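You operate a simulated robot arm through the tools that you are given. There is no shell and no other tool. Be economical: measure what you need, move in short steps, check, and stop when the job is done.

You are at the controls of a simulated two-armed robot. One attempt, no reset.

## Task
Take the pink jar on the finishing bench and put it away on the thin grey mat. Put the hand cream tub that says "RA26" from the bench over the lids drawer on the cooling bench and the hand cream tub labelled "NW92" on the bench right of the red mixer. Take the blue-band beaker and put it on the bench in front of the red mixer. Fetch the medium tub with a white lid and set it on the bench in front of the tall mixer. Take the lid off the small evening cream tub and lay it down on the bench right of the tall mixer. Put the small tub with a yellow lid on the bench right of the warm plate. Open the brushes cupboard door, take the blue tube from the upper shelf of the brushes cupboard and leave it on top of the paper sleeves carton, then shut the door. The order is free. Set down upright: pink jar, hand cream tub, blue-band beaker, medium tub with a white lid, small tub with a yellow lid, blue tube.

It is judged by the outcome, as a careful person would: the job done as asked, and still so three seconds after it is handed in. It fails if anything else is knocked over, pushed out of place, dropped, spilled or broken. A push-on lid holds only when it is set on centred and level and pressed home; a screw cap is set on level and turned clockwise until tight.

## Robot
Two 7-joint arms with two-finger parallel grippers on one trunk, on a base that drives. Base frame: it is fixed to the floor where the robot stands at the start and does not move with it; the origin is under the middle of the robot, x ahead of it, y to its left, z up. Lengths are in m, angles in rad, forces in N, time in s.
The left shoulder is at the start at [0.05, 0.187, 0.985], the right one opposite. With the tool pointing down near the work surface each hand reaches from about 0.1 to 0.54 m from the robot's upright axis, wherever it stands, measured 20 degrees to its own side. Places, roughly: bench in front of the red mixer (22x21 cm) [0.52, -4.26, 0.9]; bench in front of the tall mixer [0.5, -3.7, 0.9]; bench right of the red mixer [0.6, -4.5, 0.9]; bench right of the warm plate [0, -5.8, 0.9]; blue tube [-2.25, -5, 0.5]; blue-band beaker (8x8x9 cm) [0.5, -3.7, 0.9]; brushes cupboard door [-2.2, -4.8, 0.5]; cooling bench [-0.8, -5.8, 0.9]; hand cream tub [0.5, -2.75, 1]; medium tub with a white lid [0.5, -3.75, 0.5]; paper sleeves carton [0.5, -5.5, 1]; pink jar [0.75, -0.25, 1]; small evening cream tub [0.75, -4, 1]; small tub with a yellow lid [0.5, -5, 1]; thin grey mat (20x29 cm) [-2.32, -2.14, 0.9]. Payload 3.43 kg a hand.
Tool frame (each hand has its own): the origin (TCP) lies between the finger pads and is the grasp point; the fingertips stand 0.03 m ahead of it; z points along the fingers, y is the line along which they close. Largest opening 0.094 m; finger width 0.028, thickness 0.01; the body of the gripper, 0.05 by 0.096 m, starts 0.055 m behind the TCP.
Orientation is that of the tool frame in the base frame, as a unit quaternion [x, y, z, w]. With the fingers straight down and closing along the base's y, the tool's x points along the base's -x, its y along +y and its z along -z.

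## Interface
- The arms move only by the tool arm_command. It takes "left_commands", "right_commands" or both (then of equal length, played together; a hand with none holds still); each is one flat list of numbers, 7 for each row, row after row: the shift along the tool's x, y, z in units of 100 mm (1.0 is 100 mm), then the turn, a rotation vector about the tool's x, y, z in units of 120 degrees (1.0 is 120 degrees), then the opening, from 0 (shut) to 1 (fully open). In form: [dx, dy, dz, wx, wy, wz, gripper, dx, dy, dz, wx, wy, wz, gripper, ...]. A call has 1 to 10 rows; each row is the pose to reach, as a shift and turn from the pose commanded when the call began, along the tool's axes at that moment. A call with a number of a shift or a turn outside -1 to 1 is refused whole. Each row takes 0.2 s and may step no farther than 0.05 m and 0.15 rad from the row before; otherwise, or with a gripper value out of range, the whole call is refused. A pose out of reach is approached as far as the arm can. The call stops where the force on the tool passes 40 N (or 10 N more than at its start, if that is more) or the arm is blocked; 0.2 s more then pass. Each finger travels about 0.153 m/s and halts on what it meets, pressing with about 34 N; the grip force reading is that of the motor and also rises with nothing between the fingers. The clock runs only during rows and for 0.2 s after the last one: add rows that repeat a pose to give the fingers time. It gives the time, the measured TCP pose, the force on the tool (base axes), the opening and the grip force at its end, in the units of the frame above (readings bear some noise), with the torque about the TCP (base axes, N m) and any sound that the robot's microphone picked up.
- Cameras (640 x 400 px; columns grow to the right, rows downward): "scene" is now at [0.1464, -0.0186, 1.201]; the picture's right is [-0.21, -0.98, 0.00], its down [-0.01, 0.00, -1.00] and it looks along [0.98, -0.21, -0.01] (base axes); focal length 255 px, centre (320, 200). "left" rides on the left gripper at [0.076, -0.014, -0.103] in its tool frame; the picture's right is [0.18, 0.98, 0.00], its down [-0.75, 0.14, -0.64] and it looks along [-0.63, 0.12, 0.77] (tool axes); focal length 243 px, centre (320, 200). "right" rides on the right gripper at [0.076, 0.014, -0.103] in its tool frame; the picture's right is [-0.18, 0.98, 0.00], its down [-0.75, -0.14, -0.64] and it looks along [-0.63, -0.12, 0.77] (tool axes); focal length 243 px, centre (320, 200). There is no depth. A picture from a camera that has moved, and an enlarged one, comes with that camera's place and axes in the base frame and with its lens.
- camera(camera): a new picture of that camera. No time passes.
- lift_body(by): slides the trunk up (or, below 0, down) by that many m; the arms and the scene camera ride with it, the base frame stays. It gives what a move gives, with no picture.
- drive_base(legs): drives the robot by 1 to 6 legs, each [ahead, left, turn to the left] in m, m and rad, along the robot's own axes; the way and the turn of a leg run together, so that a leg with both is an arc; at most 1.5 m and 3.142 rad a leg. The arms and the cameras ride along, it lands a little off, and it stops where it bumps. It gives what a move gives.
- head_to(pan, tilt): turns the head with the scene camera to pan (to the left, within 1.396 rad either way) and tilt (down, from -0.506 to 1.204), counted from straight ahead of the robot. It gives what a move gives.
- inspect(camera, box): a new picture of the part [left, top, right, bottom] of that camera's present view, enlarged. No time passes.
- job_done(): hands the job in; it is judged then, once.

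Go step by step. Nothing tells you exact positions but the pictures and the camera data: compare them with the known pose of the tool, close in by small moves and look again before you grip or let go. The budget is 493 turns and 244 pictures, counting those below and the enlarged ones. Unless the task says otherwise, let go and move clear before handing in, and close with one line.

The tools are called after "Call:" as name(argument=value, ...) on one line, values as JSON. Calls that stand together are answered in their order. arm_command: Moves the arms, as the interface text tells. Its arguments: {"type":"object","properties":{"left_commands":{"type":"array","items":{"type":"number"}},"right_commands":{"type":"array","items":{"type":"number"}}},"required":[]} The other tools are called the same way: lift_body (by) slides the trunk up or down; drive_base (legs) drives the base; head_to (pan, tilt) turns the head that bears the scene camera; camera (camera) takes a picture; inspect (camera, box) takes an enlarged picture of a part of a camera's view; job_done () hands the job in.

At the start:

```text
clock: 0.0
left_tcp_pos: [0.3961, 0.0781, 1.1859]
left_tool_rot: [-0.002, 1.0, -0.002, 0.001]
left_ft_force: [0.0, 0.1, 0.3]
left_ft_torque: [0.01, -0.02, 0.01]
left_grip_width: 0.094
left_grasp_force: 0.0
right_tcp_pos: [0.3626, -0.2657, 1.1168]
right_tool_rot: [0.0, 1.0, 0.0, 0.0]
right_ft_force: [0.0, -0.6, 0.5]
right_ft_torque: [0.02, 0.02, 0.01]
right_grip_width: 0.094
right_grasp_force: 0.0
trunk travel left (down, up): [-0.2, 0.232]
robot x, y, heading: [-0.0011, 0.0009, -0.001]
head pan, tilt: [-0.213, 0.007]
```

scene: 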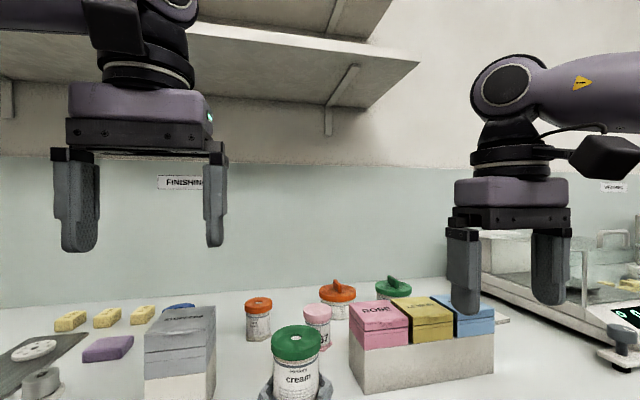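
right: 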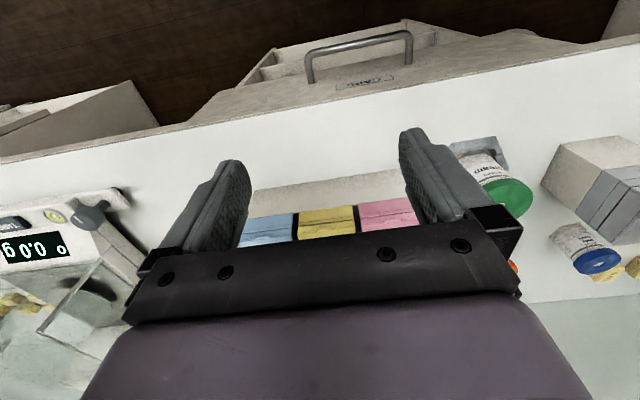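
left: 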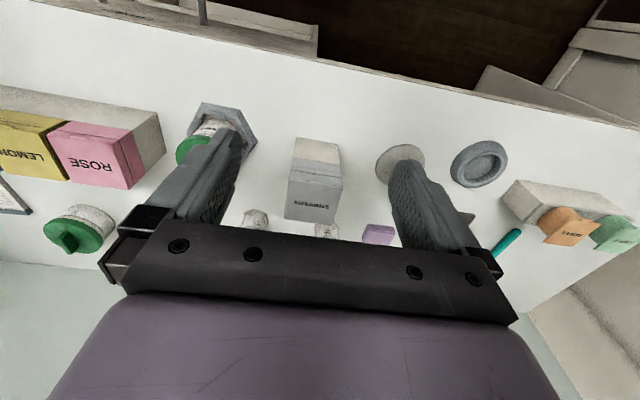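

I see the finishing bench with a pink jar behind the green-lid cream tub. I'll look closer, and tilt the head to get a better view.

Call:
head_to(pan=-0.3, tilt=0.5)

Call:
camera(camera="scene")

```text
clock: 0.9
left_tcp_pos: [0.3957, 0.0781, 1.1858]
left_tool_rot: [-0.001, 1.0, -0.001, 0.001]
left_ft_force: [0.7, -0.9, 0.9]
left_ft_torque: [-0.03, 0.01, 0.0]
left_grip_width: 0.0942
left_grasp_force: 0.0
right_tcp_pos: [0.362, -0.2651, 1.1173]
right_tool_rot: [0.0, 1.0, 0.0, 0.0]
right_ft_force: [-0.7, -0.4, 0.1]
right_ft_torque: [0.0, 0.03, -0.02]
right_grip_width: 0.0939
right_grasp_force: 0.0
trunk travel left (down, up): [-0.2, 0.232]
robot x, y, heading: [-0.0002, 0.0015, 0.0]
head pan, tilt: [-0.3, 0.499]
```

```text
240 pictures are left
camera scene: at [0.1452, -0.0264, 1.1556], right [-0.3, -0.96, 0.0], down [-0.46, 0.14, -0.88], along [0.84, -0.26, -0.48], focal length 255 px, centre (320, 200)
```

scene: 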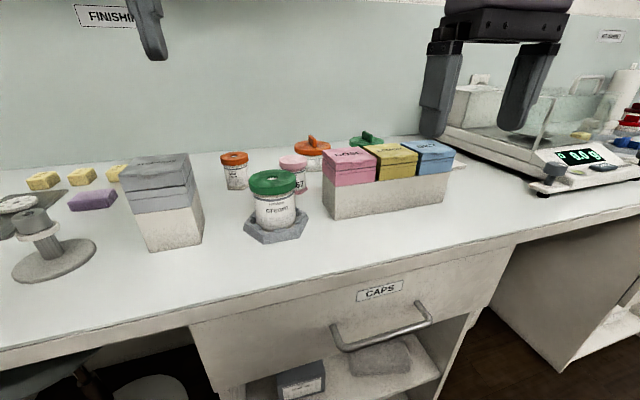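

Call:
inspect(camera="scene", box=[200, 110, 480, 285])

```text
2.29 times, centred on (340, 198) of scene
camera zoom: at [0.1452, -0.0264, 1.1556], right [-0.3, -0.96, 0.0], down [-0.46, 0.14, -0.88], along [0.84, -0.26, -0.48], focal length 582 px, centre (274, 206)
```

zoom: 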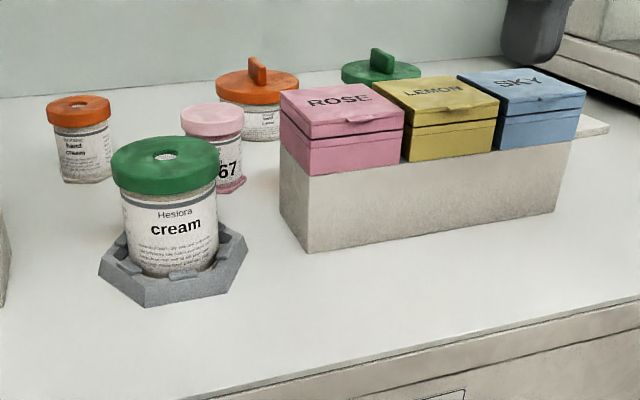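

The pink jar is at about (0.66, -0.13), behind the carton and the green-lid tub. I'll move closer to the bench.

Call:
drive_base(legs=[[0.12, 0.06, 0]])

Call:
camera(camera="scene")

Call:
camera(camera="right")

```text
clock: 2.2
left_tcp_pos: [0.4878, 0.138, 1.1865]
left_tool_rot: [0.001, 1.0, 0.0, 0.0]
left_ft_force: [0.8, -0.1, 0.5]
left_ft_torque: [-0.03, -0.02, 0.0]
left_grip_width: 0.094
left_grasp_force: 0.1
right_tcp_pos: [0.4514, -0.2069, 1.1178]
right_tool_rot: [0.002, 1.0, 0.0, 0.001]
right_ft_force: [0.6, 0.4, 0.6]
right_ft_torque: [0.0, -0.04, -0.01]
right_grip_width: 0.0937
right_grasp_force: 0.1
trunk travel left (down, up): [-0.2, 0.232]
robot x, y, heading: [0.0907, 0.0615, -0.005]
head pan, tilt: [-0.3, 0.499]
```

```text
238 pictures are left
camera scene: at [0.2356, 0.0329, 1.1555], right [-0.3, -0.95, 0.0], down [-0.46, 0.14, -0.88], along [0.84, -0.26, -0.48], focal length 255 px, centre (320, 200)
```

scene: 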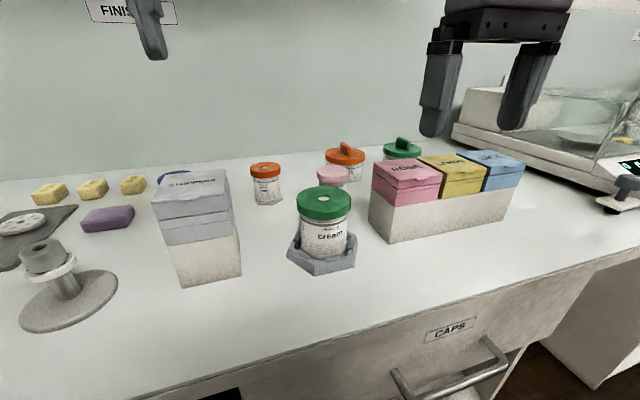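

```text
237 pictures are left
camera right: at [0.3761, -0.1925, 1.2202], right [0.19, 0.98, 0.0], down [0.75, -0.14, 0.64], along [0.63, -0.12, -0.77], focal length 243 px, centre (320, 200)
```

right: 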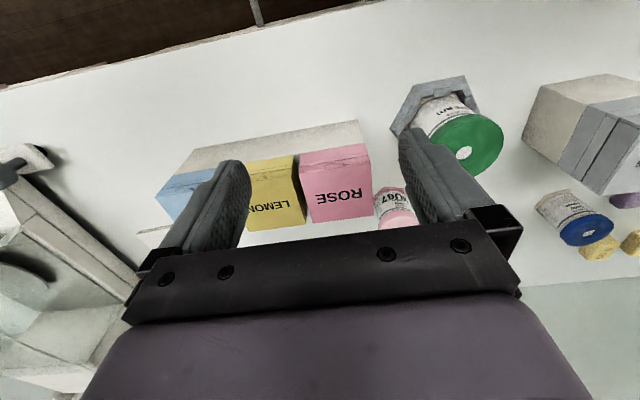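

Call:
lift_body(by=0.15)

Call:
arm_command(right_commands=[-0.4, 0.2, 0.3, 0, 0, 0, 1, -0.7, 0.4, 0.5, 0, 0, 0, 1, -1, 0.6, 0.8, 0, 0, 0, 1, -1, 0.86, 1, 0, 0, 0, 1])

Call:
arm_command(right_commands=[-0.4, 0, 0, 0, 0, 0, 1, -0.7, 0, 0, 0, 0, 0, 1, -1, 0, 0, 0, 0, 0, 1, -1, 0, 0, 0, 0, 0, 1])

Call:
camera(camera="scene")

Call:
camera(camera="right")

```text
clock: 4.0
left_tcp_pos: [0.4871, 0.1359, 1.3364]
left_tool_rot: [0.001, 1.0, 0.0, 0.001]
left_ft_force: [-0.7, 0.2, 1.0]
left_ft_torque: [-0.03, -0.01, 0.0]
left_grip_width: 0.0941
left_grasp_force: 0.0
right_tcp_pos: [0.4531, -0.2067, 1.2672]
right_tool_rot: [0.002, 1.0, 0.001, 0.0]
right_ft_force: [-0.3, -0.7, 0.5]
right_ft_torque: [-0.01, -0.03, -0.02]
right_grip_width: 0.094
right_grasp_force: 0.1
trunk travel left (down, up): [-0.35, 0.082]
robot x, y, heading: [0.0871, 0.062, -0.004]
head pan, tilt: [-0.3, 0.499]
```

```text
refused: row 1 steps farther than a row can; nothing moved
```

```text
clock: 5.0
left_tcp_pos: [0.4867, 0.1359, 1.3383]
left_tool_rot: [0.001, 1.0, -0.001, 0.001]
left_ft_force: [0.7, -0.5, 0.7]
left_ft_torque: [-0.02, -0.01, 0.04]
left_grip_width: 0.094
left_grasp_force: 0.1
right_tcp_pos: [0.5451, -0.2112, 1.2603]
right_tool_rot: [0.002, 1.0, 0.0, 0.001]
right_ft_force: [-0.4, 0.7, -0.1]
right_ft_torque: [0.02, 0.02, 0.0]
right_grip_width: 0.0942
right_grasp_force: 0.1
right hand out of reach, approached as far as the arm can: row 3, 4
trunk travel left (down, up): [-0.35, 0.082]
robot x, y, heading: [0.0927, 0.0642, -0.006]
head pan, tilt: [-0.3, 0.499]
```

```text
236 pictures are left
camera scene: at [0.2351, 0.0326, 1.3056], right [-0.3, -0.95, 0.0], down [-0.46, 0.14, -0.88], along [0.84, -0.26, -0.48], focal length 255 px, centre (320, 200)
```

scene: 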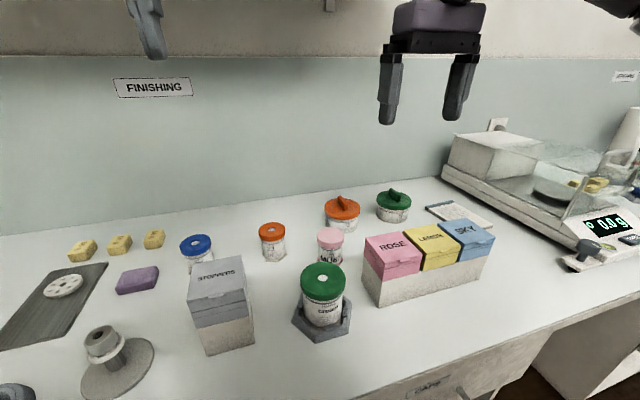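

```text
235 pictures are left
camera right: at [0.469, -0.1972, 1.3626], right [0.19, 0.98, 0.0], down [0.75, -0.14, 0.64], along [0.63, -0.12, -0.77], focal length 243 px, centre (320, 200)
```

right: 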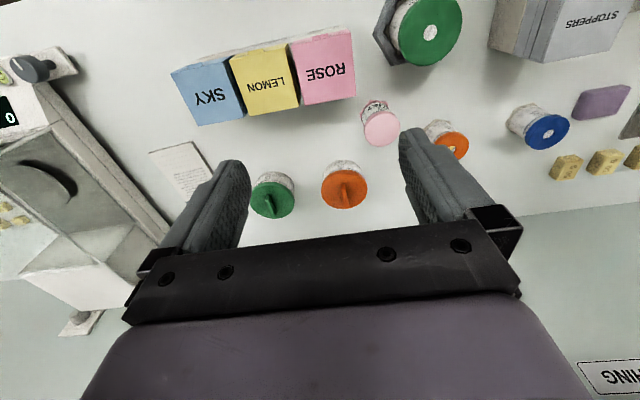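

Call:
arm_command(right_commands=[0, 0.3, 0.35, 0, 0, 0, 1, 0, 0.6, 0.7, 0, 0, 0, 1, 0, 0.87, 1, 0, 0, 0, 1, 0, 0.87, 1, 0, 0, 0, 1])

Call:
arm_command(right_commands=[-0.3, 0, 0.25, 0, 0, 0, 1, -0.6, 0, 0.5, 0, 0, 0, 1, -0.9, 0, 0.75, 0, 0, 0, 1, -0.9, 0, 0.75, 0, 0, 0, 1])

```text
clock: 6.0
left_tcp_pos: [0.4867, 0.1366, 1.3365]
left_tool_rot: [0.001, 1.0, -0.001, 0.001]
left_ft_force: [0.1, 0.0, 0.8]
left_ft_torque: [0.03, 0.0, -0.01]
left_grip_width: 0.0939
left_grasp_force: 0.1
right_tcp_pos: [0.5446, -0.1316, 1.1624]
right_tool_rot: [0.002, 1.0, -0.001, 0.0]
right_ft_force: [0.4, 0.1, 0.3]
right_ft_torque: [0.02, 0.01, -0.01]
right_grip_width: 0.0938
right_grasp_force: 0.0
right hand out of reach, approached as far as the arm can: row 3, 4
trunk travel left (down, up): [-0.35, 0.082]
robot x, y, heading: [0.0939, 0.0575, -0.003]
head pan, tilt: [-0.3, 0.499]
```

```text
clock: 7.0
left_tcp_pos: [0.4872, 0.1364, 1.337]
left_tool_rot: [0.001, 1.0, 0.0, -0.001]
left_ft_force: [-0.3, -0.6, -0.2]
left_ft_torque: [-0.02, 0.03, -0.01]
left_grip_width: 0.0939
left_grasp_force: 0.1
right_tcp_pos: [0.6031, -0.1601, 1.0784]
right_tool_rot: [0.001, 1.0, 0.001, 0.001]
right_ft_force: [0.1, -1.1, -0.1]
right_ft_torque: [0.04, 0.02, 0.0]
right_grip_width: 0.0941
right_grasp_force: 0.0
right hand out of reach, approached as far as the arm can: row 1, 2, 3, 4
trunk travel left (down, up): [-0.35, 0.082]
robot x, y, heading: [0.0873, 0.0596, -0.004]
head pan, tilt: [-0.3, 0.499]
```

Call:
arm_command(right_commands=[0, 0, 0, 0, -0.06, 0, 1, 0, 0, 0, 0, -0.12, 0, 1, 0, 0, 0, 0, -0.18, 0, 1, 0, 0, 0, 0, -0.18, 0, 1])

```text
clock: 8.0
left_tcp_pos: [0.4873, 0.1366, 1.3363]
left_tool_rot: [0.001, 1.0, 0.0, 0.002]
left_ft_force: [-0.7, -0.6, 0.5]
left_ft_torque: [0.03, 0.02, 0.01]
left_grip_width: 0.0941
left_grasp_force: 0.0
right_tcp_pos: [0.6031, -0.1593, 1.0806]
right_tool_rot: [0.002, 0.982, 0.0, 0.188]
right_ft_force: [0.1, 0.5, -0.4]
right_ft_torque: [0.02, -0.01, -0.05]
right_grip_width: 0.0939
right_grasp_force: 0.0
trunk travel left (down, up): [-0.35, 0.082]
robot x, y, heading: [0.0898, 0.058, -0.001]
head pan, tilt: [-0.3, 0.499]
```

Call:
arm_command(right_commands=[-0.15, 0.17, 0.33, 0, 0, 0, 1, -0.31, 0.35, 0.67, 0, 0, 0, 1, -0.31, 0.35, 0.67, 0, 0, 0, 1])

Call:
camera(camera="scene")

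Call:
camera(camera="right")

```text
clock: 8.8
left_tcp_pos: [0.4872, 0.136, 1.3363]
left_tool_rot: [0.002, 1.0, 0.0, 0.001]
left_ft_force: [0.1, 0.1, -0.1]
left_ft_torque: [0.02, 0.04, -0.01]
left_grip_width: 0.0939
left_grasp_force: 0.1
right_tcp_pos: [0.6479, -0.1319, 1.0302]
right_tool_rot: [0.002, 0.982, 0.001, 0.187]
right_ft_force: [-0.2, -0.9, 0.0]
right_ft_torque: [0.0, 0.02, -0.01]
right_grip_width: 0.094
right_grasp_force: 0.1
right hand out of reach, approached as far as the arm can: row 2, 3
trunk travel left (down, up): [-0.35, 0.082]
robot x, y, heading: [0.0923, 0.0582, -0.005]
head pan, tilt: [-0.3, 0.499]
```

```text
234 pictures are left
camera scene: at [0.2356, 0.0325, 1.3055], right [-0.3, -0.95, 0.0], down [-0.46, 0.14, -0.88], along [0.84, -0.26, -0.48], focal length 255 px, centre (320, 200)
```

scene: 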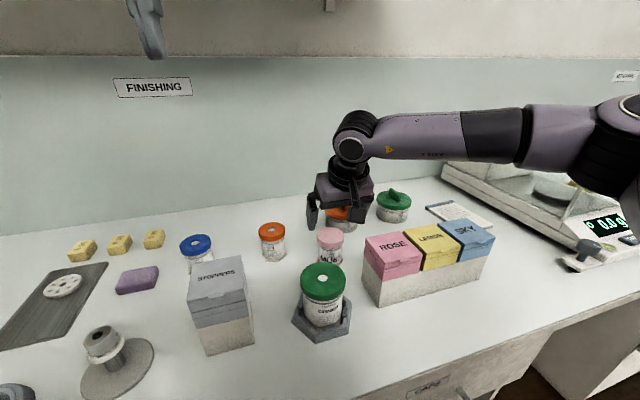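

```text
233 pictures are left
camera right: at [0.5401, -0.1185, 1.098], right [0.17, 0.98, 0.07], down [0.46, -0.14, 0.87], along [0.87, -0.12, -0.48], focal length 243 px, centre (320, 200)
```

right: 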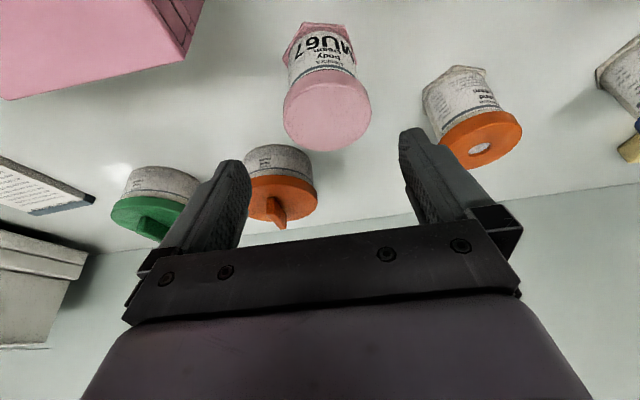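

Call:
arm_command(right_commands=[0.05, 0.07, 0.3, 0, 0, 0, 1, 0.15, 0.07, 0.57, 0, 0, 0, 1, 0.24, 0.07, 0.79, 0, 0, 0, 1, 0.24, 0.07, 0.79, 0, 0, 0, 1])

Call:
camera(camera="right")

Call:
inspect(camera="scene", box=[260, 150, 460, 275])

```text
clock: 9.8
left_tcp_pos: [0.4859, 0.1374, 1.3367]
left_tool_rot: [0.001, 1.0, 0.0, 0.0]
left_ft_force: [0.4, -0.1, -0.3]
left_ft_torque: [0.02, 0.02, 0.0]
left_grip_width: 0.0938
left_grasp_force: 0.0
right_tcp_pos: [0.6388, -0.1446, 0.9574]
right_tool_rot: [0.002, 0.982, -0.001, 0.188]
right_ft_force: [-0.2, -0.1, 0.0]
right_ft_torque: [-0.01, 0.02, -0.01]
right_grip_width: 0.0941
right_grasp_force: 0.1
right hand out of reach, approached as far as the arm can: row 1, 2, 3, 4
trunk travel left (down, up): [-0.35, 0.082]
robot x, y, heading: [0.0907, 0.0573, -0.004]
head pan, tilt: [-0.3, 0.499]
```

```text
232 pictures are left
camera right: at [0.5294, -0.1301, 1.0248], right [0.17, 0.98, 0.07], down [0.46, -0.14, 0.87], along [0.87, -0.12, -0.48], focal length 243 px, centre (320, 200)
```

right: 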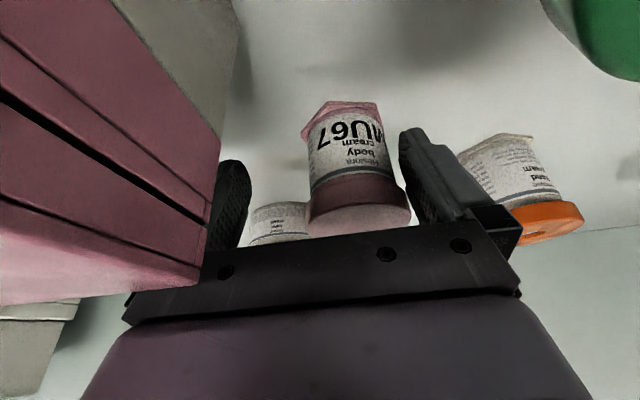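

```text
3.20 times, centred on (360, 212) of scene
camera zoom: at [0.2352, 0.0325, 1.3055], right [-0.3, -0.95, 0.0], down [-0.46, 0.14, -0.88], along [0.84, -0.26, -0.48], focal length 815 px, centre (192, 160)
```

zoom: 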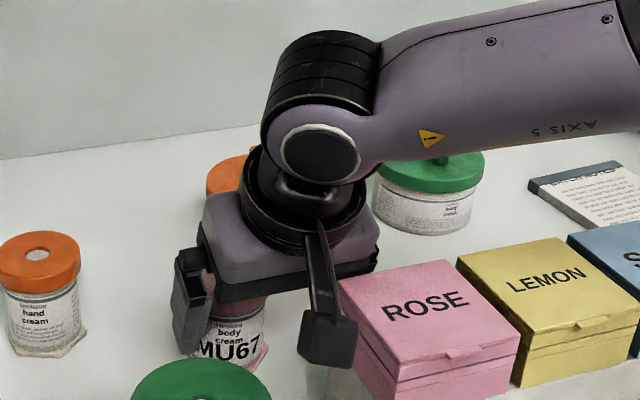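

The jar is barely out of reach; I'll raise the hand again and turn the base left so the right shoulder comes nearer.

Call:
arm_command(right_commands=[-0.15, 0, -0.37, 0, 0, 0, 1, -0.3, 0, -0.74, 0, 0, 0, 1, -0.36, 0, -0.9, 0, 0, 0, 1])

Call:
arm_command(right_commands=[0.1, 0, -0.4, 0, 0, 0, 1, 0.2, 0, -0.8, 0, 0, 0, 1, 0.2, 0, -0.8, 0, 0, 0, 1])

Call:
drive_base(legs=[[0, 0, 0.45]])

Call:
camera(camera="right")

```text
clock: 10.6
left_tcp_pos: [0.4876, 0.1371, 1.3369]
left_tool_rot: [0.001, 1.0, -0.001, 0.001]
left_ft_force: [-0.7, -0.6, 0.4]
left_ft_torque: [-0.03, -0.01, 0.03]
left_grip_width: 0.0939
left_grasp_force: 0.1
right_tcp_pos: [0.6395, -0.1424, 1.0568]
right_tool_rot: [0.001, 0.982, 0.0, 0.187]
right_ft_force: [0.5, 0.0, 0.1]
right_ft_torque: [-0.01, -0.02, 0.02]
right_grip_width: 0.0939
right_grasp_force: 0.1
trunk travel left (down, up): [-0.35, 0.082]
robot x, y, heading: [0.0867, 0.0599, -0.002]
head pan, tilt: [-0.3, 0.499]
```

```text
clock: 11.4
left_tcp_pos: [0.4865, 0.1368, 1.3366]
left_tool_rot: [0.0, 1.0, -0.001, 0.001]
left_ft_force: [0.4, -0.1, 0.4]
left_ft_torque: [-0.02, -0.01, -0.01]
left_grip_width: 0.0939
left_grasp_force: 0.1
right_tcp_pos: [0.5915, -0.145, 1.1241]
right_tool_rot: [0.001, 0.982, 0.0, 0.187]
right_ft_force: [0.0, 0.5, -0.3]
right_ft_torque: [0.01, -0.02, 0.0]
right_grip_width: 0.094
right_grasp_force: 0.0
trunk travel left (down, up): [-0.35, 0.082]
robot x, y, heading: [0.0872, 0.0591, 0.001]
head pan, tilt: [-0.3, 0.499]
```

```text
clock: 13.1
left_tcp_pos: [0.4103, 0.3043, 1.3364]
left_tool_rot: [-0.227, 0.974, 0.0, 0.001]
left_ft_force: [0.1, 0.7, 0.6]
left_ft_torque: [-0.01, -0.03, 0.0]
left_grip_width: 0.0939
left_grasp_force: 0.1
right_tcp_pos: [0.6304, 0.0997, 1.1249]
right_tool_rot: [-0.223, 0.957, 0.042, 0.182]
right_ft_force: [0.4, 0.0, 0.0]
right_ft_torque: [-0.03, 0.02, -0.03]
right_grip_width: 0.0944
right_grasp_force: 0.0
trunk travel left (down, up): [-0.35, 0.082]
robot x, y, heading: [0.0886, 0.0596, 0.454]
head pan, tilt: [-0.3, 0.499]
```

```text
230 pictures are left
camera right: at [0.5268, 0.0633, 1.1921], right [-0.28, 0.96, 0.07], down [0.48, 0.08, 0.87], along [0.83, 0.28, -0.48], focal length 243 px, centre (320, 200)
```

right: 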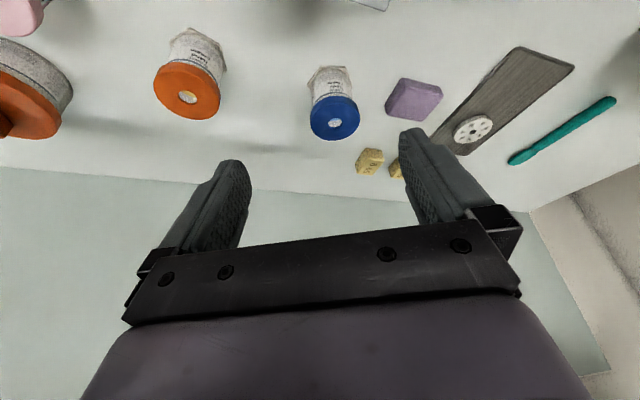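

Call:
arm_command(right_commands=[0, -0.3, 0, 0, 0.06, 0, 1, 0, -0.6, 0, 0, 0.12, 0, 1, 0, -0.95, 0, 0, 0.18, 0, 1, 0, -0.95, 0, 0, 0.18, 0, 1])

```text
clock: 14.1
left_tcp_pos: [0.4105, 0.3035, 1.3373]
left_tool_rot: [-0.227, 0.974, 0.0, 0.001]
left_ft_force: [0.2, -0.5, 0.1]
left_ft_torque: [-0.02, -0.03, 0.03]
left_grip_width: 0.0938
left_grasp_force: 0.1
right_tcp_pos: [0.6719, 0.0126, 1.1244]
right_tool_rot: [-0.226, 0.974, 0.0, 0.0]
right_ft_force: [0.4, 0.1, -0.3]
right_ft_torque: [0.01, 0.03, 0.0]
right_grip_width: 0.094
right_grasp_force: 0.1
trunk travel left (down, up): [-0.35, 0.082]
robot x, y, heading: [0.0902, 0.058, 0.457]
head pan, tilt: [-0.3, 0.499]
```

Call:
arm_command(right_commands=[0.24, -0.33, 0.2, 0, 0, 0, 1, 0.49, -0.66, 0.4, 0, 0, 0, 1, 0.74, -1, 0.6, 0, 0, 0, 1, 0.74, -1, 0.6, 0, 0, 0, 1])

Call:
camera(camera="right")

```text
clock: 15.1
left_tcp_pos: [0.4112, 0.305, 1.3359]
left_tool_rot: [-0.227, 0.974, 0.0, 0.001]
left_ft_force: [0.4, 0.1, -0.1]
left_ft_torque: [0.0, 0.03, 0.04]
left_grip_width: 0.0941
left_grasp_force: 0.0
right_tcp_pos: [0.6514, -0.1084, 1.0638]
right_tool_rot: [-0.225, 0.974, 0.0, 0.001]
right_ft_force: [-0.7, 0.5, 0.7]
right_ft_torque: [-0.04, 0.0, 0.0]
right_grip_width: 0.0941
right_grasp_force: 0.0
trunk travel left (down, up): [-0.35, 0.082]
robot x, y, heading: [0.0913, 0.061, 0.457]
head pan, tilt: [-0.3, 0.499]
```

```text
229 pictures are left
camera right: at [0.5757, -0.13, 1.1664], right [-0.27, 0.96, 0.0], down [0.74, 0.21, 0.64], along [0.62, 0.17, -0.77], focal length 243 px, centre (320, 200)
```

right: 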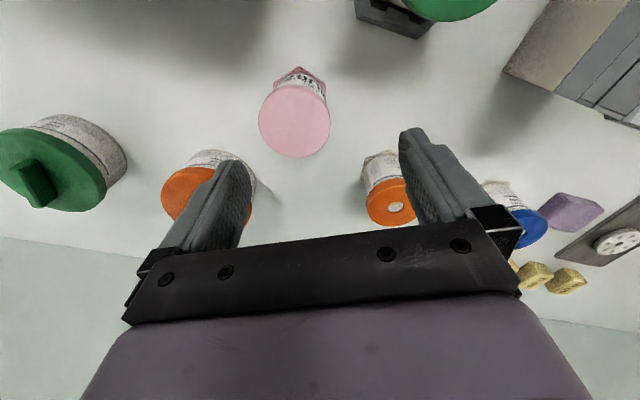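

Call:
arm_command(right_commands=[0.04, -0.19, 0.3, 0, 0, 0, 1, 0.04, -0.19, 0.6, 0, 0, 0, 1, 0.04, -0.19, 0.6, 0, 0, 0, 1])

Call:
camera(camera="right")

Call:
inspect(camera="scene", box=[320, 100, 640, 300])

```text
clock: 15.9
left_tcp_pos: [0.412, 0.3044, 1.337]
left_tool_rot: [-0.227, 0.974, 0.0, 0.002]
left_ft_force: [0.2, -0.3, 0.0]
left_ft_torque: [-0.06, -0.02, -0.04]
left_grip_width: 0.0941
left_grasp_force: 0.1
right_tcp_pos: [0.6541, -0.128, 1.0032]
right_tool_rot: [-0.225, 0.974, 0.0, -0.001]
right_ft_force: [-0.3, 0.4, 0.0]
right_ft_torque: [0.03, 0.01, -0.02]
right_grip_width: 0.094
right_grasp_force: 0.1
trunk travel left (down, up): [-0.35, 0.082]
robot x, y, heading: [0.0909, 0.0596, 0.453]
head pan, tilt: [-0.3, 0.499]
```

```text
228 pictures are left
camera right: at [0.5799, -0.1487, 1.1049], right [-0.27, 0.96, 0.0], down [0.74, 0.2, 0.64], along [0.62, 0.17, -0.77], focal length 243 px, centre (320, 200)
```

right: 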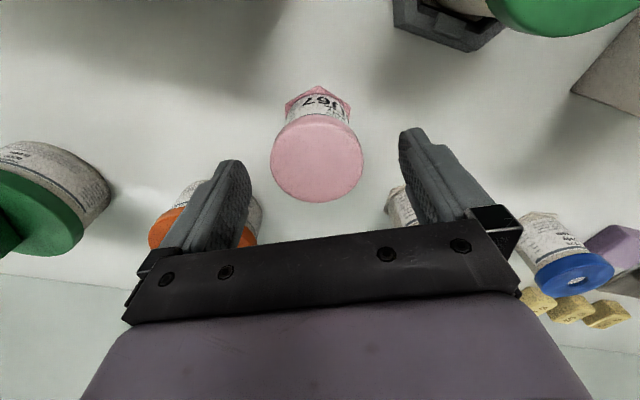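

```text
2.00 times, centred on (480, 200) of scene
camera zoom: at [0.2323, 0.0997, 1.3056], right [0.15, -0.99, 0.0], down [-0.47, -0.07, -0.88], along [0.87, 0.14, -0.48], focal length 509 px, centre (0, 200)
```

zoom: 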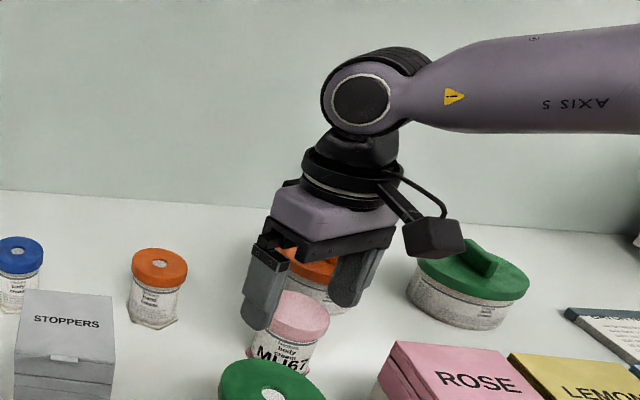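

Call:
arm_command(right_commands=[0, 0, 0.3, 0, 0, 0, 1, 0, 0, 0.53, 0, 0, 0, 1, 0, 0, 0.53, 0, 0, 0, 0.4, 0, 0, 0.53, 0, 0, 0, 0.4, 0, 0, 0.53, 0, 0, 0, 0.4])

Call:
camera(camera="right")

```text
clock: 17.1
left_tcp_pos: [0.4117, 0.3042, 1.3358]
left_tool_rot: [-0.227, 0.974, -0.001, 0.002]
left_ft_force: [0.2, -0.3, 0.0]
left_ft_torque: [0.02, 0.01, 0.01]
left_grip_width: 0.0937
left_grasp_force: 0.0
right_tcp_pos: [0.6555, -0.1267, 0.9504]
right_tool_rot: [-0.227, 0.974, 0.001, 0.0]
right_ft_force: [0.2, 1.0, -0.7]
right_ft_torque: [-0.01, 0.0, 0.0]
right_grip_width: 0.0609
right_grasp_force: 34.5
trunk travel left (down, up): [-0.35, 0.082]
robot x, y, heading: [0.093, 0.0589, 0.457]
head pan, tilt: [-0.3, 0.499]
```

```text
226 pictures are left
camera right: at [0.581, -0.1478, 1.0522], right [-0.27, 0.96, 0.0], down [0.74, 0.2, 0.64], along [0.62, 0.17, -0.77], focal length 243 px, centre (320, 200)
```

right: 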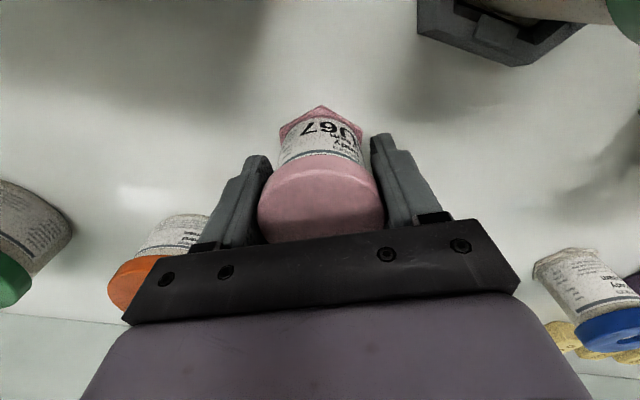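

Call:
arm_command(right_commands=[0, 0, -0.4, 0, 0, 0, 0.3, 0, 0, -0.8, 0, 0, 0, 0.3, 0, 0, -1, 0, 0, 0, 0.3, 0, 0, -1, 0, 0, 0, 0.3])

Call:
arm_command(right_commands=[0.3, 0, -0.3, 0, 0, 0, 0.3, 0.6, 0, -0.6, 0, 0, 0, 0.3, 0.9, 0, -0.6, 0, 0, 0, 0.3, 1, 0, -0.6, 0, 0, 0, 0.3])

Call:
camera(camera="right")

```text
clock: 18.1
left_tcp_pos: [0.4108, 0.3045, 1.3372]
left_tool_rot: [-0.227, 0.974, -0.001, 0.002]
left_ft_force: [-0.3, -0.1, 0.2]
left_ft_torque: [0.03, -0.01, 0.0]
left_grip_width: 0.0941
left_grasp_force: 0.0
right_tcp_pos: [0.6547, -0.1276, 1.0515]
right_tool_rot: [-0.226, 0.974, 0.0, -0.001]
right_ft_force: [-0.1, -0.7, -1.1]
right_ft_torque: [0.0, 0.01, 0.02]
right_grip_width: 0.0605
right_grasp_force: 34.3
trunk travel left (down, up): [-0.35, 0.082]
robot x, y, heading: [0.0898, 0.0567, 0.453]
head pan, tilt: [-0.3, 0.499]
```

```text
clock: 19.1
left_tcp_pos: [0.4122, 0.304, 1.3359]
left_tool_rot: [-0.227, 0.974, -0.001, 0.001]
left_ft_force: [0.1, -0.8, 0.0]
left_ft_torque: [0.0, -0.04, 0.03]
left_grip_width: 0.0938
left_grasp_force: 0.1
right_tcp_pos: [0.5636, -0.1725, 1.1119]
right_tool_rot: [-0.226, 0.974, 0.0, 0.0]
right_ft_force: [0.2, 0.1, -0.7]
right_ft_torque: [0.02, 0.02, -0.02]
right_grip_width: 0.0611
right_grasp_force: 34.1
trunk travel left (down, up): [-0.35, 0.082]
robot x, y, heading: [0.0866, 0.0631, 0.455]
head pan, tilt: [-0.3, 0.499]
```

```text
225 pictures are left
camera right: at [0.4895, -0.1936, 1.2139], right [-0.27, 0.96, 0.0], down [0.74, 0.2, 0.64], along [0.62, 0.17, -0.77], focal length 243 px, centre (320, 200)
```

right: 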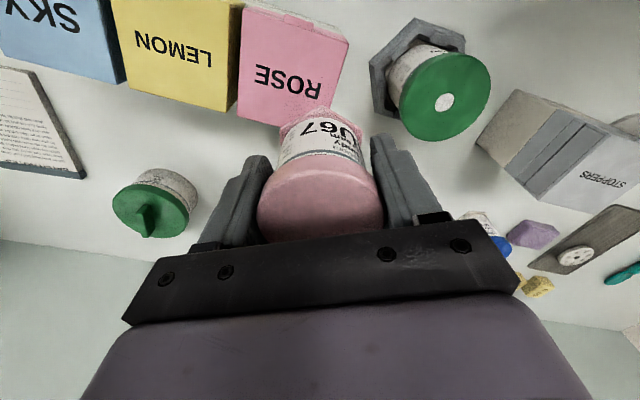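

Call:
drive_base(legs=[[-0.45, 0.22, 0], [0, 0, -2.0]])

Call:
head_to(pan=0, tilt=0.3)

Call:
camera(camera="scene")

Call:
head_to(pan=-1.2, tilt=0.3)

Call:
camera(camera="scene")

```text
clock: 26.9
left_tcp_pos: [-0.3265, -0.3304, 1.3358]
left_tool_rot: [0.7, 0.714, -0.002, -0.001]
left_ft_force: [0.1, -0.5, 0.0]
left_ft_torque: [0.02, 0.02, 0.01]
left_grip_width: 0.0939
left_grasp_force: 0.1
right_tcp_pos: [-0.8227, -0.2659, 1.1115]
right_tool_rot: [0.701, 0.713, 0.0, 0.001]
right_ft_force: [0.3, -0.1, -1.0]
right_ft_torque: [0.03, -0.01, -0.02]
right_grip_width: 0.0608
right_grasp_force: 34.3
trunk travel left (down, up): [-0.35, 0.082]
robot x, y, heading: [-0.4126, 0.0668, -1.554]
head pan, tilt: [-0.3, 0.499]
```

```text
clock: 27.6
left_tcp_pos: [-0.3257, -0.3294, 1.3363]
left_tool_rot: [0.7, 0.714, -0.001, 0.0]
left_ft_force: [0.1, -0.5, -0.4]
left_ft_torque: [0.02, 0.0, -0.01]
left_grip_width: 0.094
left_grasp_force: 0.0
right_tcp_pos: [-0.8223, -0.2659, 1.1116]
right_tool_rot: [0.702, 0.713, 0.0, 0.0]
right_ft_force: [-0.6, -0.8, -0.9]
right_ft_torque: [-0.04, 0.02, 0.01]
right_grip_width: 0.061
right_grasp_force: 33.6
trunk travel left (down, up): [-0.35, 0.082]
robot x, y, heading: [-0.4114, 0.0646, -1.553]
head pan, tilt: [0.0, 0.3]
```

```text
224 pictures are left
camera scene: at [-0.4091, -0.0864, 1.3239], right [-1.0, -0.02, 0.0], down [0.0, 0.3, -0.96], along [0.02, -0.95, -0.3], focal length 255 px, centre (320, 200)
```

scene: 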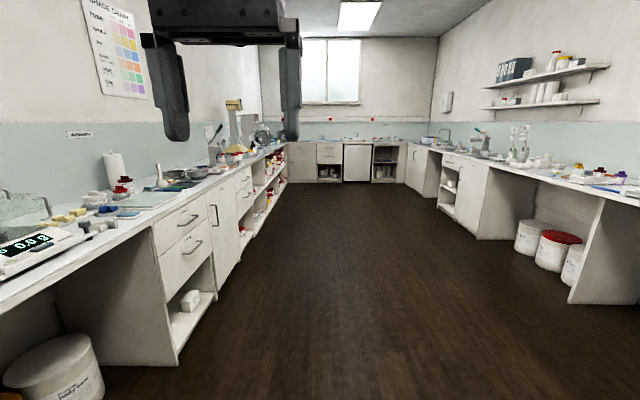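

```text
clock: 29.1
left_tcp_pos: [-0.3256, -0.3299, 1.3371]
left_tool_rot: [0.7, 0.714, 0.0, 0.0]
left_ft_force: [0.3, 0.1, -0.1]
left_ft_torque: [-0.01, -0.01, -0.02]
left_grip_width: 0.0941
left_grasp_force: 0.2
right_tcp_pos: [-0.8221, -0.2666, 1.1114]
right_tool_rot: [0.701, 0.713, 0.0, -0.001]
right_ft_force: [0.4, -1.1, -1.6]
right_ft_torque: [0.02, -0.01, 0.02]
right_grip_width: 0.0607
right_grasp_force: 34.6
trunk travel left (down, up): [-0.35, 0.082]
robot x, y, heading: [-0.4084, 0.0663, -1.553]
head pan, tilt: [-1.201, 0.3]
```

```text
223 pictures are left
camera scene: at [-0.4971, -0.0284, 1.3239], right [-0.38, 0.93, 0.0], down [0.27, 0.11, -0.96], along [-0.88, -0.36, -0.3], focal length 255 px, centre (320, 200)
```

scene: 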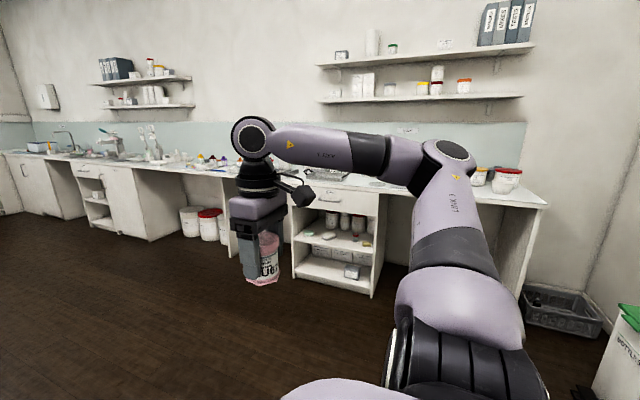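

Call:
drive_base(legs=[[1.1, -0.5, 0], [1.1, -0.5, 0], [0, 0, -1.588]])

Call:
head_to(pan=0, tilt=0.4)

Call:
camera(camera="scene")

```text
clock: 44.8
left_tcp_pos: [-1.8376, -2.196, 1.3373]
left_tool_rot: [1.0, -0.024, -0.001, 0.0]
left_ft_force: [0.2, 0.5, 0.3]
left_ft_torque: [0.03, 0.0, -0.02]
left_grip_width: 0.094
left_grasp_force: 0.0
right_tcp_pos: [-1.7411, -1.7053, 1.1112]
right_tool_rot: [1.0, -0.025, 0.0, 0.0]
right_ft_force: [0.3, -0.1, -1.0]
right_ft_torque: [-0.01, 0.04, 0.04]
right_grip_width: 0.0604
right_grasp_force: 33.4
trunk travel left (down, up): [-0.35, 0.082]
robot x, y, heading: [-1.4372, -2.1402, 3.092]
head pan, tilt: [-1.201, 0.3]
```

```text
clock: 46.2
left_tcp_pos: [-1.8355, -2.1964, 1.3365]
left_tool_rot: [1.0, -0.024, -0.001, 0.0]
left_ft_force: [-0.1, -0.2, 0.2]
left_ft_torque: [0.0, -0.01, 0.0]
left_grip_width: 0.094
left_grasp_force: 0.1
right_tcp_pos: [-1.7409, -1.7065, 1.1108]
right_tool_rot: [1.0, -0.025, -0.001, -0.001]
right_ft_force: [0.6, 0.2, -0.9]
right_ft_torque: [0.04, -0.01, -0.06]
right_grip_width: 0.0603
right_grasp_force: 34.8
trunk travel left (down, up): [-0.35, 0.082]
robot x, y, heading: [-1.4375, -2.1368, 3.095]
head pan, tilt: [0.0, 0.4]
```

```text
222 pictures are left
camera scene: at [-1.5884, -2.1297, 1.3147], right [0.05, 1.0, 0.0], down [0.39, -0.02, -0.92], along [-0.92, 0.05, -0.39], focal length 255 px, centre (320, 200)
```

scene: 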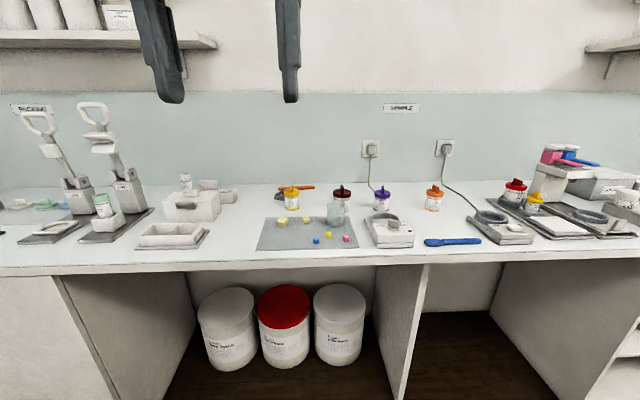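

Call:
inspect(camera="scene", box=[220, 165, 420, 290])

```text
3.20 times, centred on (320, 228) of scene
camera zoom: at [-1.5884, -2.1297, 1.3147], right [0.05, 1.0, 0.0], down [0.39, -0.02, -0.92], along [-0.92, 0.05, -0.39], focal length 815 px, centre (320, 112)
```

zoom: 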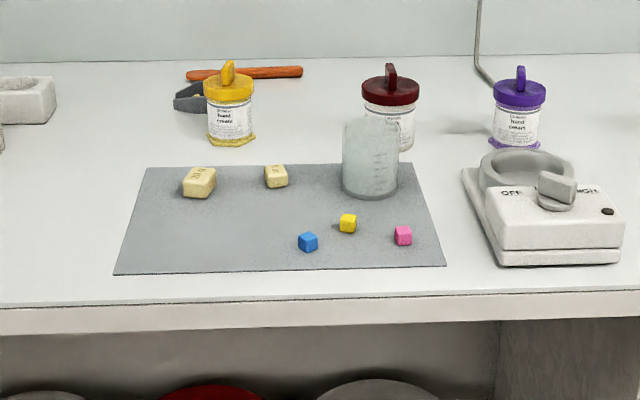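

Call:
drive_base(legs=[[0.37, 0.27, 0.046]])

```text
clock: 49.2
left_tcp_pos: [-2.2148, -2.4753, 1.3362]
left_tool_rot: [1.0, -0.002, -0.001, -0.001]
left_ft_force: [-0.5, 0.0, -1.0]
left_ft_torque: [0.02, -0.01, -0.01]
left_grip_width: 0.094
left_grasp_force: 0.1
right_tcp_pos: [-2.1384, -1.9807, 1.1104]
right_tool_rot: [1.0, -0.002, 0.001, 0.0]
right_ft_force: [0.2, -0.3, -0.8]
right_ft_torque: [-0.01, -0.03, 0.0]
right_grip_width: 0.0601
right_grasp_force: 33.5
trunk travel left (down, up): [-0.35, 0.082]
robot x, y, heading: [-1.8141, -2.3984, 3.132]
head pan, tilt: [0.0, 0.4]
```

Call:
arm_command(right_commands=[-0.2, 0.33, 0, 0, 0, 0, 0.3, -0.4, 0.66, 0, 0, 0, 0, 0.3, -0.65, 1, 0, 0, 0, 0, 0.3, -0.65, 1, 0, 0, 0, 0, 0.3])

Call:
arm_command(right_commands=[-0.25, 0.33, 0, 0, 0, 0, 0.3, -0.5, 0.66, 0, 0, 0, 0, 0.3, -0.75, 1, 0, 0, 0, 0, 0.3, -0.75, 1, 0, 0, 0, 0, 0.3])

Call:
arm_command(right_commands=[0, 0.2, 0.35, 0, 0, 0, 0.3, 0, 0.2, 0.8, 0, 0, 0, 0.3, 0, 0.2, 1, 0, 0, 0, 0.3, 0, 0.2, 1, 0, 0, 0, 0.3])

Call:
camera(camera="right")

Call:
camera(camera="scene")

```text
clock: 50.2
left_tcp_pos: [-2.2131, -2.4734, 1.3366]
left_tool_rot: [1.0, -0.002, -0.001, 0.0]
left_ft_force: [-0.3, 0.3, 0.2]
left_ft_torque: [-0.01, 0.02, 0.01]
left_grip_width: 0.0938
left_grasp_force: 0.2
right_tcp_pos: [-2.2039, -2.0791, 1.1091]
right_tool_rot: [1.0, -0.004, 0.0, 0.001]
right_ft_force: [0.6, 1.1, -0.5]
right_ft_torque: [-0.01, -0.03, 0.0]
right_grip_width: 0.0603
right_grasp_force: 34.3
trunk travel left (down, up): [-0.35, 0.082]
robot x, y, heading: [-1.8215, -2.3978, 3.132]
head pan, tilt: [0.0, 0.4]
```

```text
clock: 51.2
left_tcp_pos: [-2.2123, -2.4741, 1.3371]
left_tool_rot: [1.0, -0.001, -0.001, -0.002]
left_ft_force: [0.8, -0.6, -0.2]
left_ft_torque: [0.0, 0.01, -0.02]
left_grip_width: 0.0939
left_grasp_force: 0.1
right_tcp_pos: [-2.2819, -2.1813, 1.1109]
right_tool_rot: [1.0, -0.003, 0.0, 0.0]
right_ft_force: [0.1, 0.5, -0.9]
right_ft_torque: [0.04, 0.0, 0.0]
right_grip_width: 0.06
right_grasp_force: 34.3
trunk travel left (down, up): [-0.35, 0.082]
robot x, y, heading: [-1.8169, -2.397, 3.135]
head pan, tilt: [0.0, 0.4]
```

```text
clock: 52.2
left_tcp_pos: [-2.2136, -2.4744, 1.3366]
left_tool_rot: [1.0, -0.001, 0.0, -0.001]
left_ft_force: [-0.8, -0.2, 0.3]
left_ft_torque: [0.01, -0.01, -0.05]
left_grip_width: 0.0942
left_grasp_force: 0.0
right_tcp_pos: [-2.2815, -2.2005, 1.0104]
right_tool_rot: [1.0, -0.004, 0.0, 0.0]
right_ft_force: [0.2, 0.5, -0.1]
right_ft_torque: [-0.03, -0.01, -0.05]
right_grip_width: 0.0601
right_grasp_force: 34.1
trunk travel left (down, up): [-0.35, 0.082]
robot x, y, heading: [-1.8139, -2.4012, 3.141]
head pan, tilt: [0.0, 0.4]
```

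```text
220 pictures are left
camera right: at [-2.2047, -2.2158, 1.1137], right [-0.19, -0.98, 0.0], down [-0.75, 0.15, 0.64], along [-0.63, 0.12, -0.77], focal length 243 px, centre (320, 200)
```

right: 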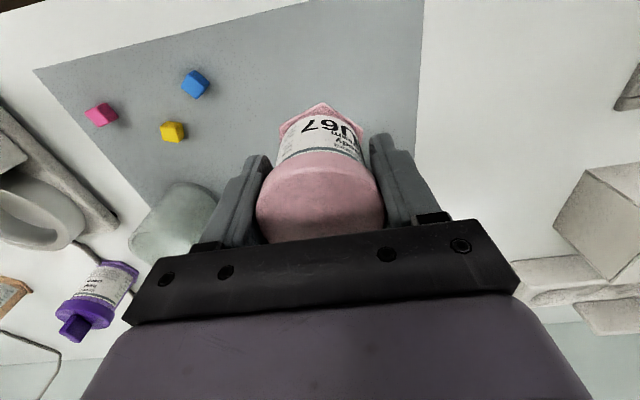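

```text
219 pictures are left
camera scene: at [-1.9682, -2.3968, 1.3147], right [0.01, 1.0, 0.0], down [0.39, 0.0, -0.92], along [-0.92, 0.01, -0.39], focal length 255 px, centre (320, 200)
```

scene: 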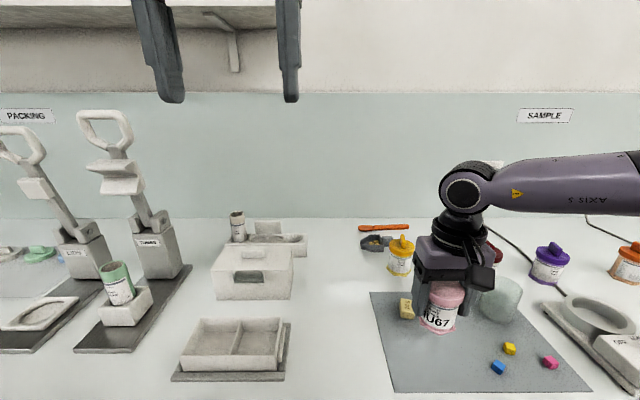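

Call:
arm_command(right_commands=[0.1, 0, 0.3, 0, 0, 0, 0.3, 0.1, 0, 0.52, 0, 0, 0, 0.3, 0.1, 0, 0.55, 0, 0, 0, 0.3, 0.1, 0, 0.57, 0, 0, 0, 0.3])

Call:
camera(camera="right")

```text
clock: 53.2
left_tcp_pos: [-2.2143, -2.4749, 1.3365]
left_tool_rot: [1.0, -0.001, -0.001, -0.001]
left_ft_force: [-0.2, 0.1, 0.3]
left_ft_torque: [-0.01, -0.01, 0.0]
left_grip_width: 0.0941
left_grasp_force: 0.0
right_tcp_pos: [-2.2698, -2.1997, 0.9534]
right_tool_rot: [1.0, -0.002, 0.0, 0.0]
right_ft_force: [0.1, 0.0, -1.0]
right_ft_torque: [-0.03, 0.03, 0.0]
right_grip_width: 0.06
right_grasp_force: 33.5
trunk travel left (down, up): [-0.35, 0.082]
robot x, y, heading: [-1.8165, -2.4002, 3.137]
head pan, tilt: [0.0, 0.4]
```

```text
218 pictures are left
camera right: at [-2.194, -2.2154, 1.0569], right [-0.19, -0.98, 0.0], down [-0.75, 0.15, 0.64], along [-0.63, 0.12, -0.77], focal length 243 px, centre (320, 200)
```

right: 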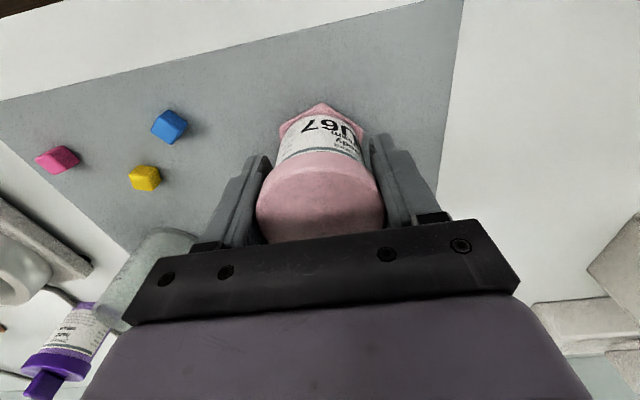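

Call:
arm_command(right_commands=[0, 0, 0.02, 0, 0, 0, 0.3, 0, 0, 0.04, 0, 0, 0, 0.3])

```text
clock: 53.8
left_tcp_pos: [-2.2138, -2.4736, 1.337]
left_tool_rot: [1.0, -0.001, -0.001, -0.001]
left_ft_force: [0.0, -0.1, 0.8]
left_ft_torque: [0.0, -0.03, 0.01]
left_grip_width: 0.0938
left_grasp_force: 0.1
right_tcp_pos: [-2.2699, -2.1995, 0.9523]
right_tool_rot: [1.0, -0.003, -0.002, 0.0]
right_ft_force: [0.1, 1.0, 7.9]
right_ft_torque: [0.09, -0.16, 0.03]
right_grip_width: 0.0602
right_grasp_force: 34.6
trunk travel left (down, up): [-0.35, 0.082]
robot x, y, heading: [-1.8166, -2.3998, 3.134]
head pan, tilt: [0.0, 0.4]
```

Contact with the mat (8 N). Release and rise.

Call:
arm_command(right_commands=[0, 0, -0.01, 0, 0, 0, 0.65, 0, 0, -0.01, 0, 0, 0, 0.8, 0, 0, -0.01, 0, 0, 0, 0.9, 0, 0, -0.4, 0, 0, 0, 0.9, 0, 0, -0.8, 0, 0, 0, 0.9, 0, 0, -1, 0, 0, 0, 0.9])

Call:
camera(camera="right")

```text
clock: 55.2
left_tcp_pos: [-2.2131, -2.4744, 1.3363]
left_tool_rot: [1.0, -0.002, -0.001, -0.002]
left_ft_force: [0.2, 0.6, -0.5]
left_ft_torque: [0.0, 0.03, 0.04]
left_grip_width: 0.0939
left_grasp_force: 0.1
right_tcp_pos: [-2.2697, -2.1998, 1.0517]
right_tool_rot: [1.0, -0.003, 0.0, 0.0]
right_ft_force: [-0.1, -0.1, -0.2]
right_ft_torque: [-0.02, 0.03, 0.02]
right_grip_width: 0.0846
right_grasp_force: 0.1
trunk travel left (down, up): [-0.35, 0.082]
robot x, y, heading: [-1.8183, -2.399, 3.141]
head pan, tilt: [0.0, 0.4]
```

```text
217 pictures are left
camera right: at [-2.1932, -2.215, 1.1536], right [-0.19, -0.98, 0.0], down [-0.75, 0.15, 0.64], along [-0.63, 0.12, -0.77], focal length 243 px, centre (320, 200)
```

right: 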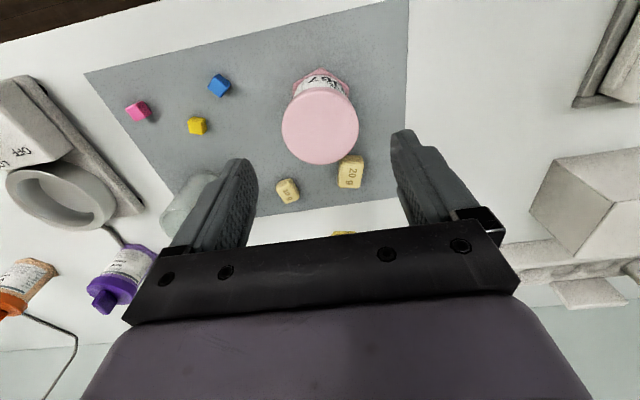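

Call:
arm_command(right_commands=[0.4, 0, -0.3, 0, 0, 0, 0.9, 0.8, 0, -0.6, 0, 0, 0, 0.9, 1, 0, -0.9, 0, 0, 0, 1, 1, 0, -1, 0, 0, 0, 1])

Call:
drive_base(legs=[[-1.3, 0.35, 0], [0, 0, 3.14]])

Call:
camera(camera="scene")

```text
clock: 56.2
left_tcp_pos: [-2.2134, -2.4749, 1.3356]
left_tool_rot: [1.0, -0.002, -0.001, -0.001]
left_ft_force: [0.3, 0.4, -0.4]
left_ft_torque: [-0.02, 0.01, -0.02]
left_grip_width: 0.0938
left_grasp_force: 0.1
right_tcp_pos: [-2.169, -2.1998, 1.1473]
right_tool_rot: [1.0, -0.004, 0.0, 0.0]
right_ft_force: [-0.8, -0.8, 0.6]
right_ft_torque: [-0.01, 0.0, 0.03]
right_grip_width: 0.0944
right_grasp_force: 0.1
trunk travel left (down, up): [-0.35, 0.082]
robot x, y, heading: [-1.818, -2.4009, 3.131]
head pan, tilt: [0.0, 0.4]
```

```text
clock: 70.2
left_tcp_pos: [-0.114, -2.6765, 1.3362]
left_tool_rot: [0.013, 1.0, -0.001, 0.001]
left_ft_force: [-1.4, -0.1, -0.2]
left_ft_torque: [-0.01, -0.01, -0.02]
left_grip_width: 0.0941
left_grasp_force: 0.0
right_tcp_pos: [-0.1644, -2.9498, 1.148]
right_tool_rot: [0.014, 1.0, 0.0, 0.0]
right_ft_force: [-0.6, 1.0, -0.2]
right_ft_torque: [0.02, 0.02, 0.02]
right_grip_width: 0.094
right_grasp_force: 0.1
trunk travel left (down, up): [-0.35, 0.082]
robot x, y, heading: [-0.5151, -2.7452, -0.029]
head pan, tilt: [0.0, 0.4]
```

```text
216 pictures are left
camera scene: at [-0.3618, -2.7471, 1.3147], right [-0.03, -1.0, 0.0], down [-0.39, 0.01, -0.92], along [0.92, -0.03, -0.39], focal length 255 px, centre (320, 200)
```

scene: 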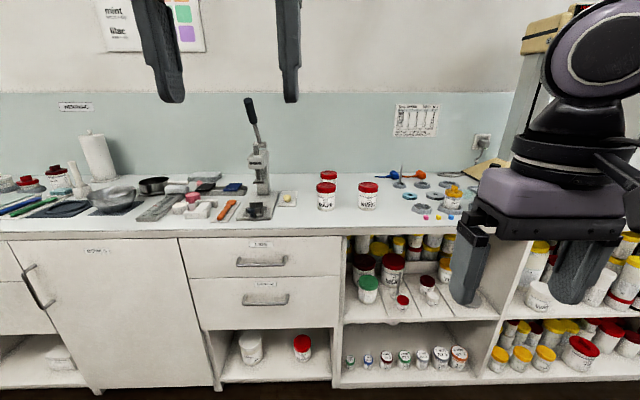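

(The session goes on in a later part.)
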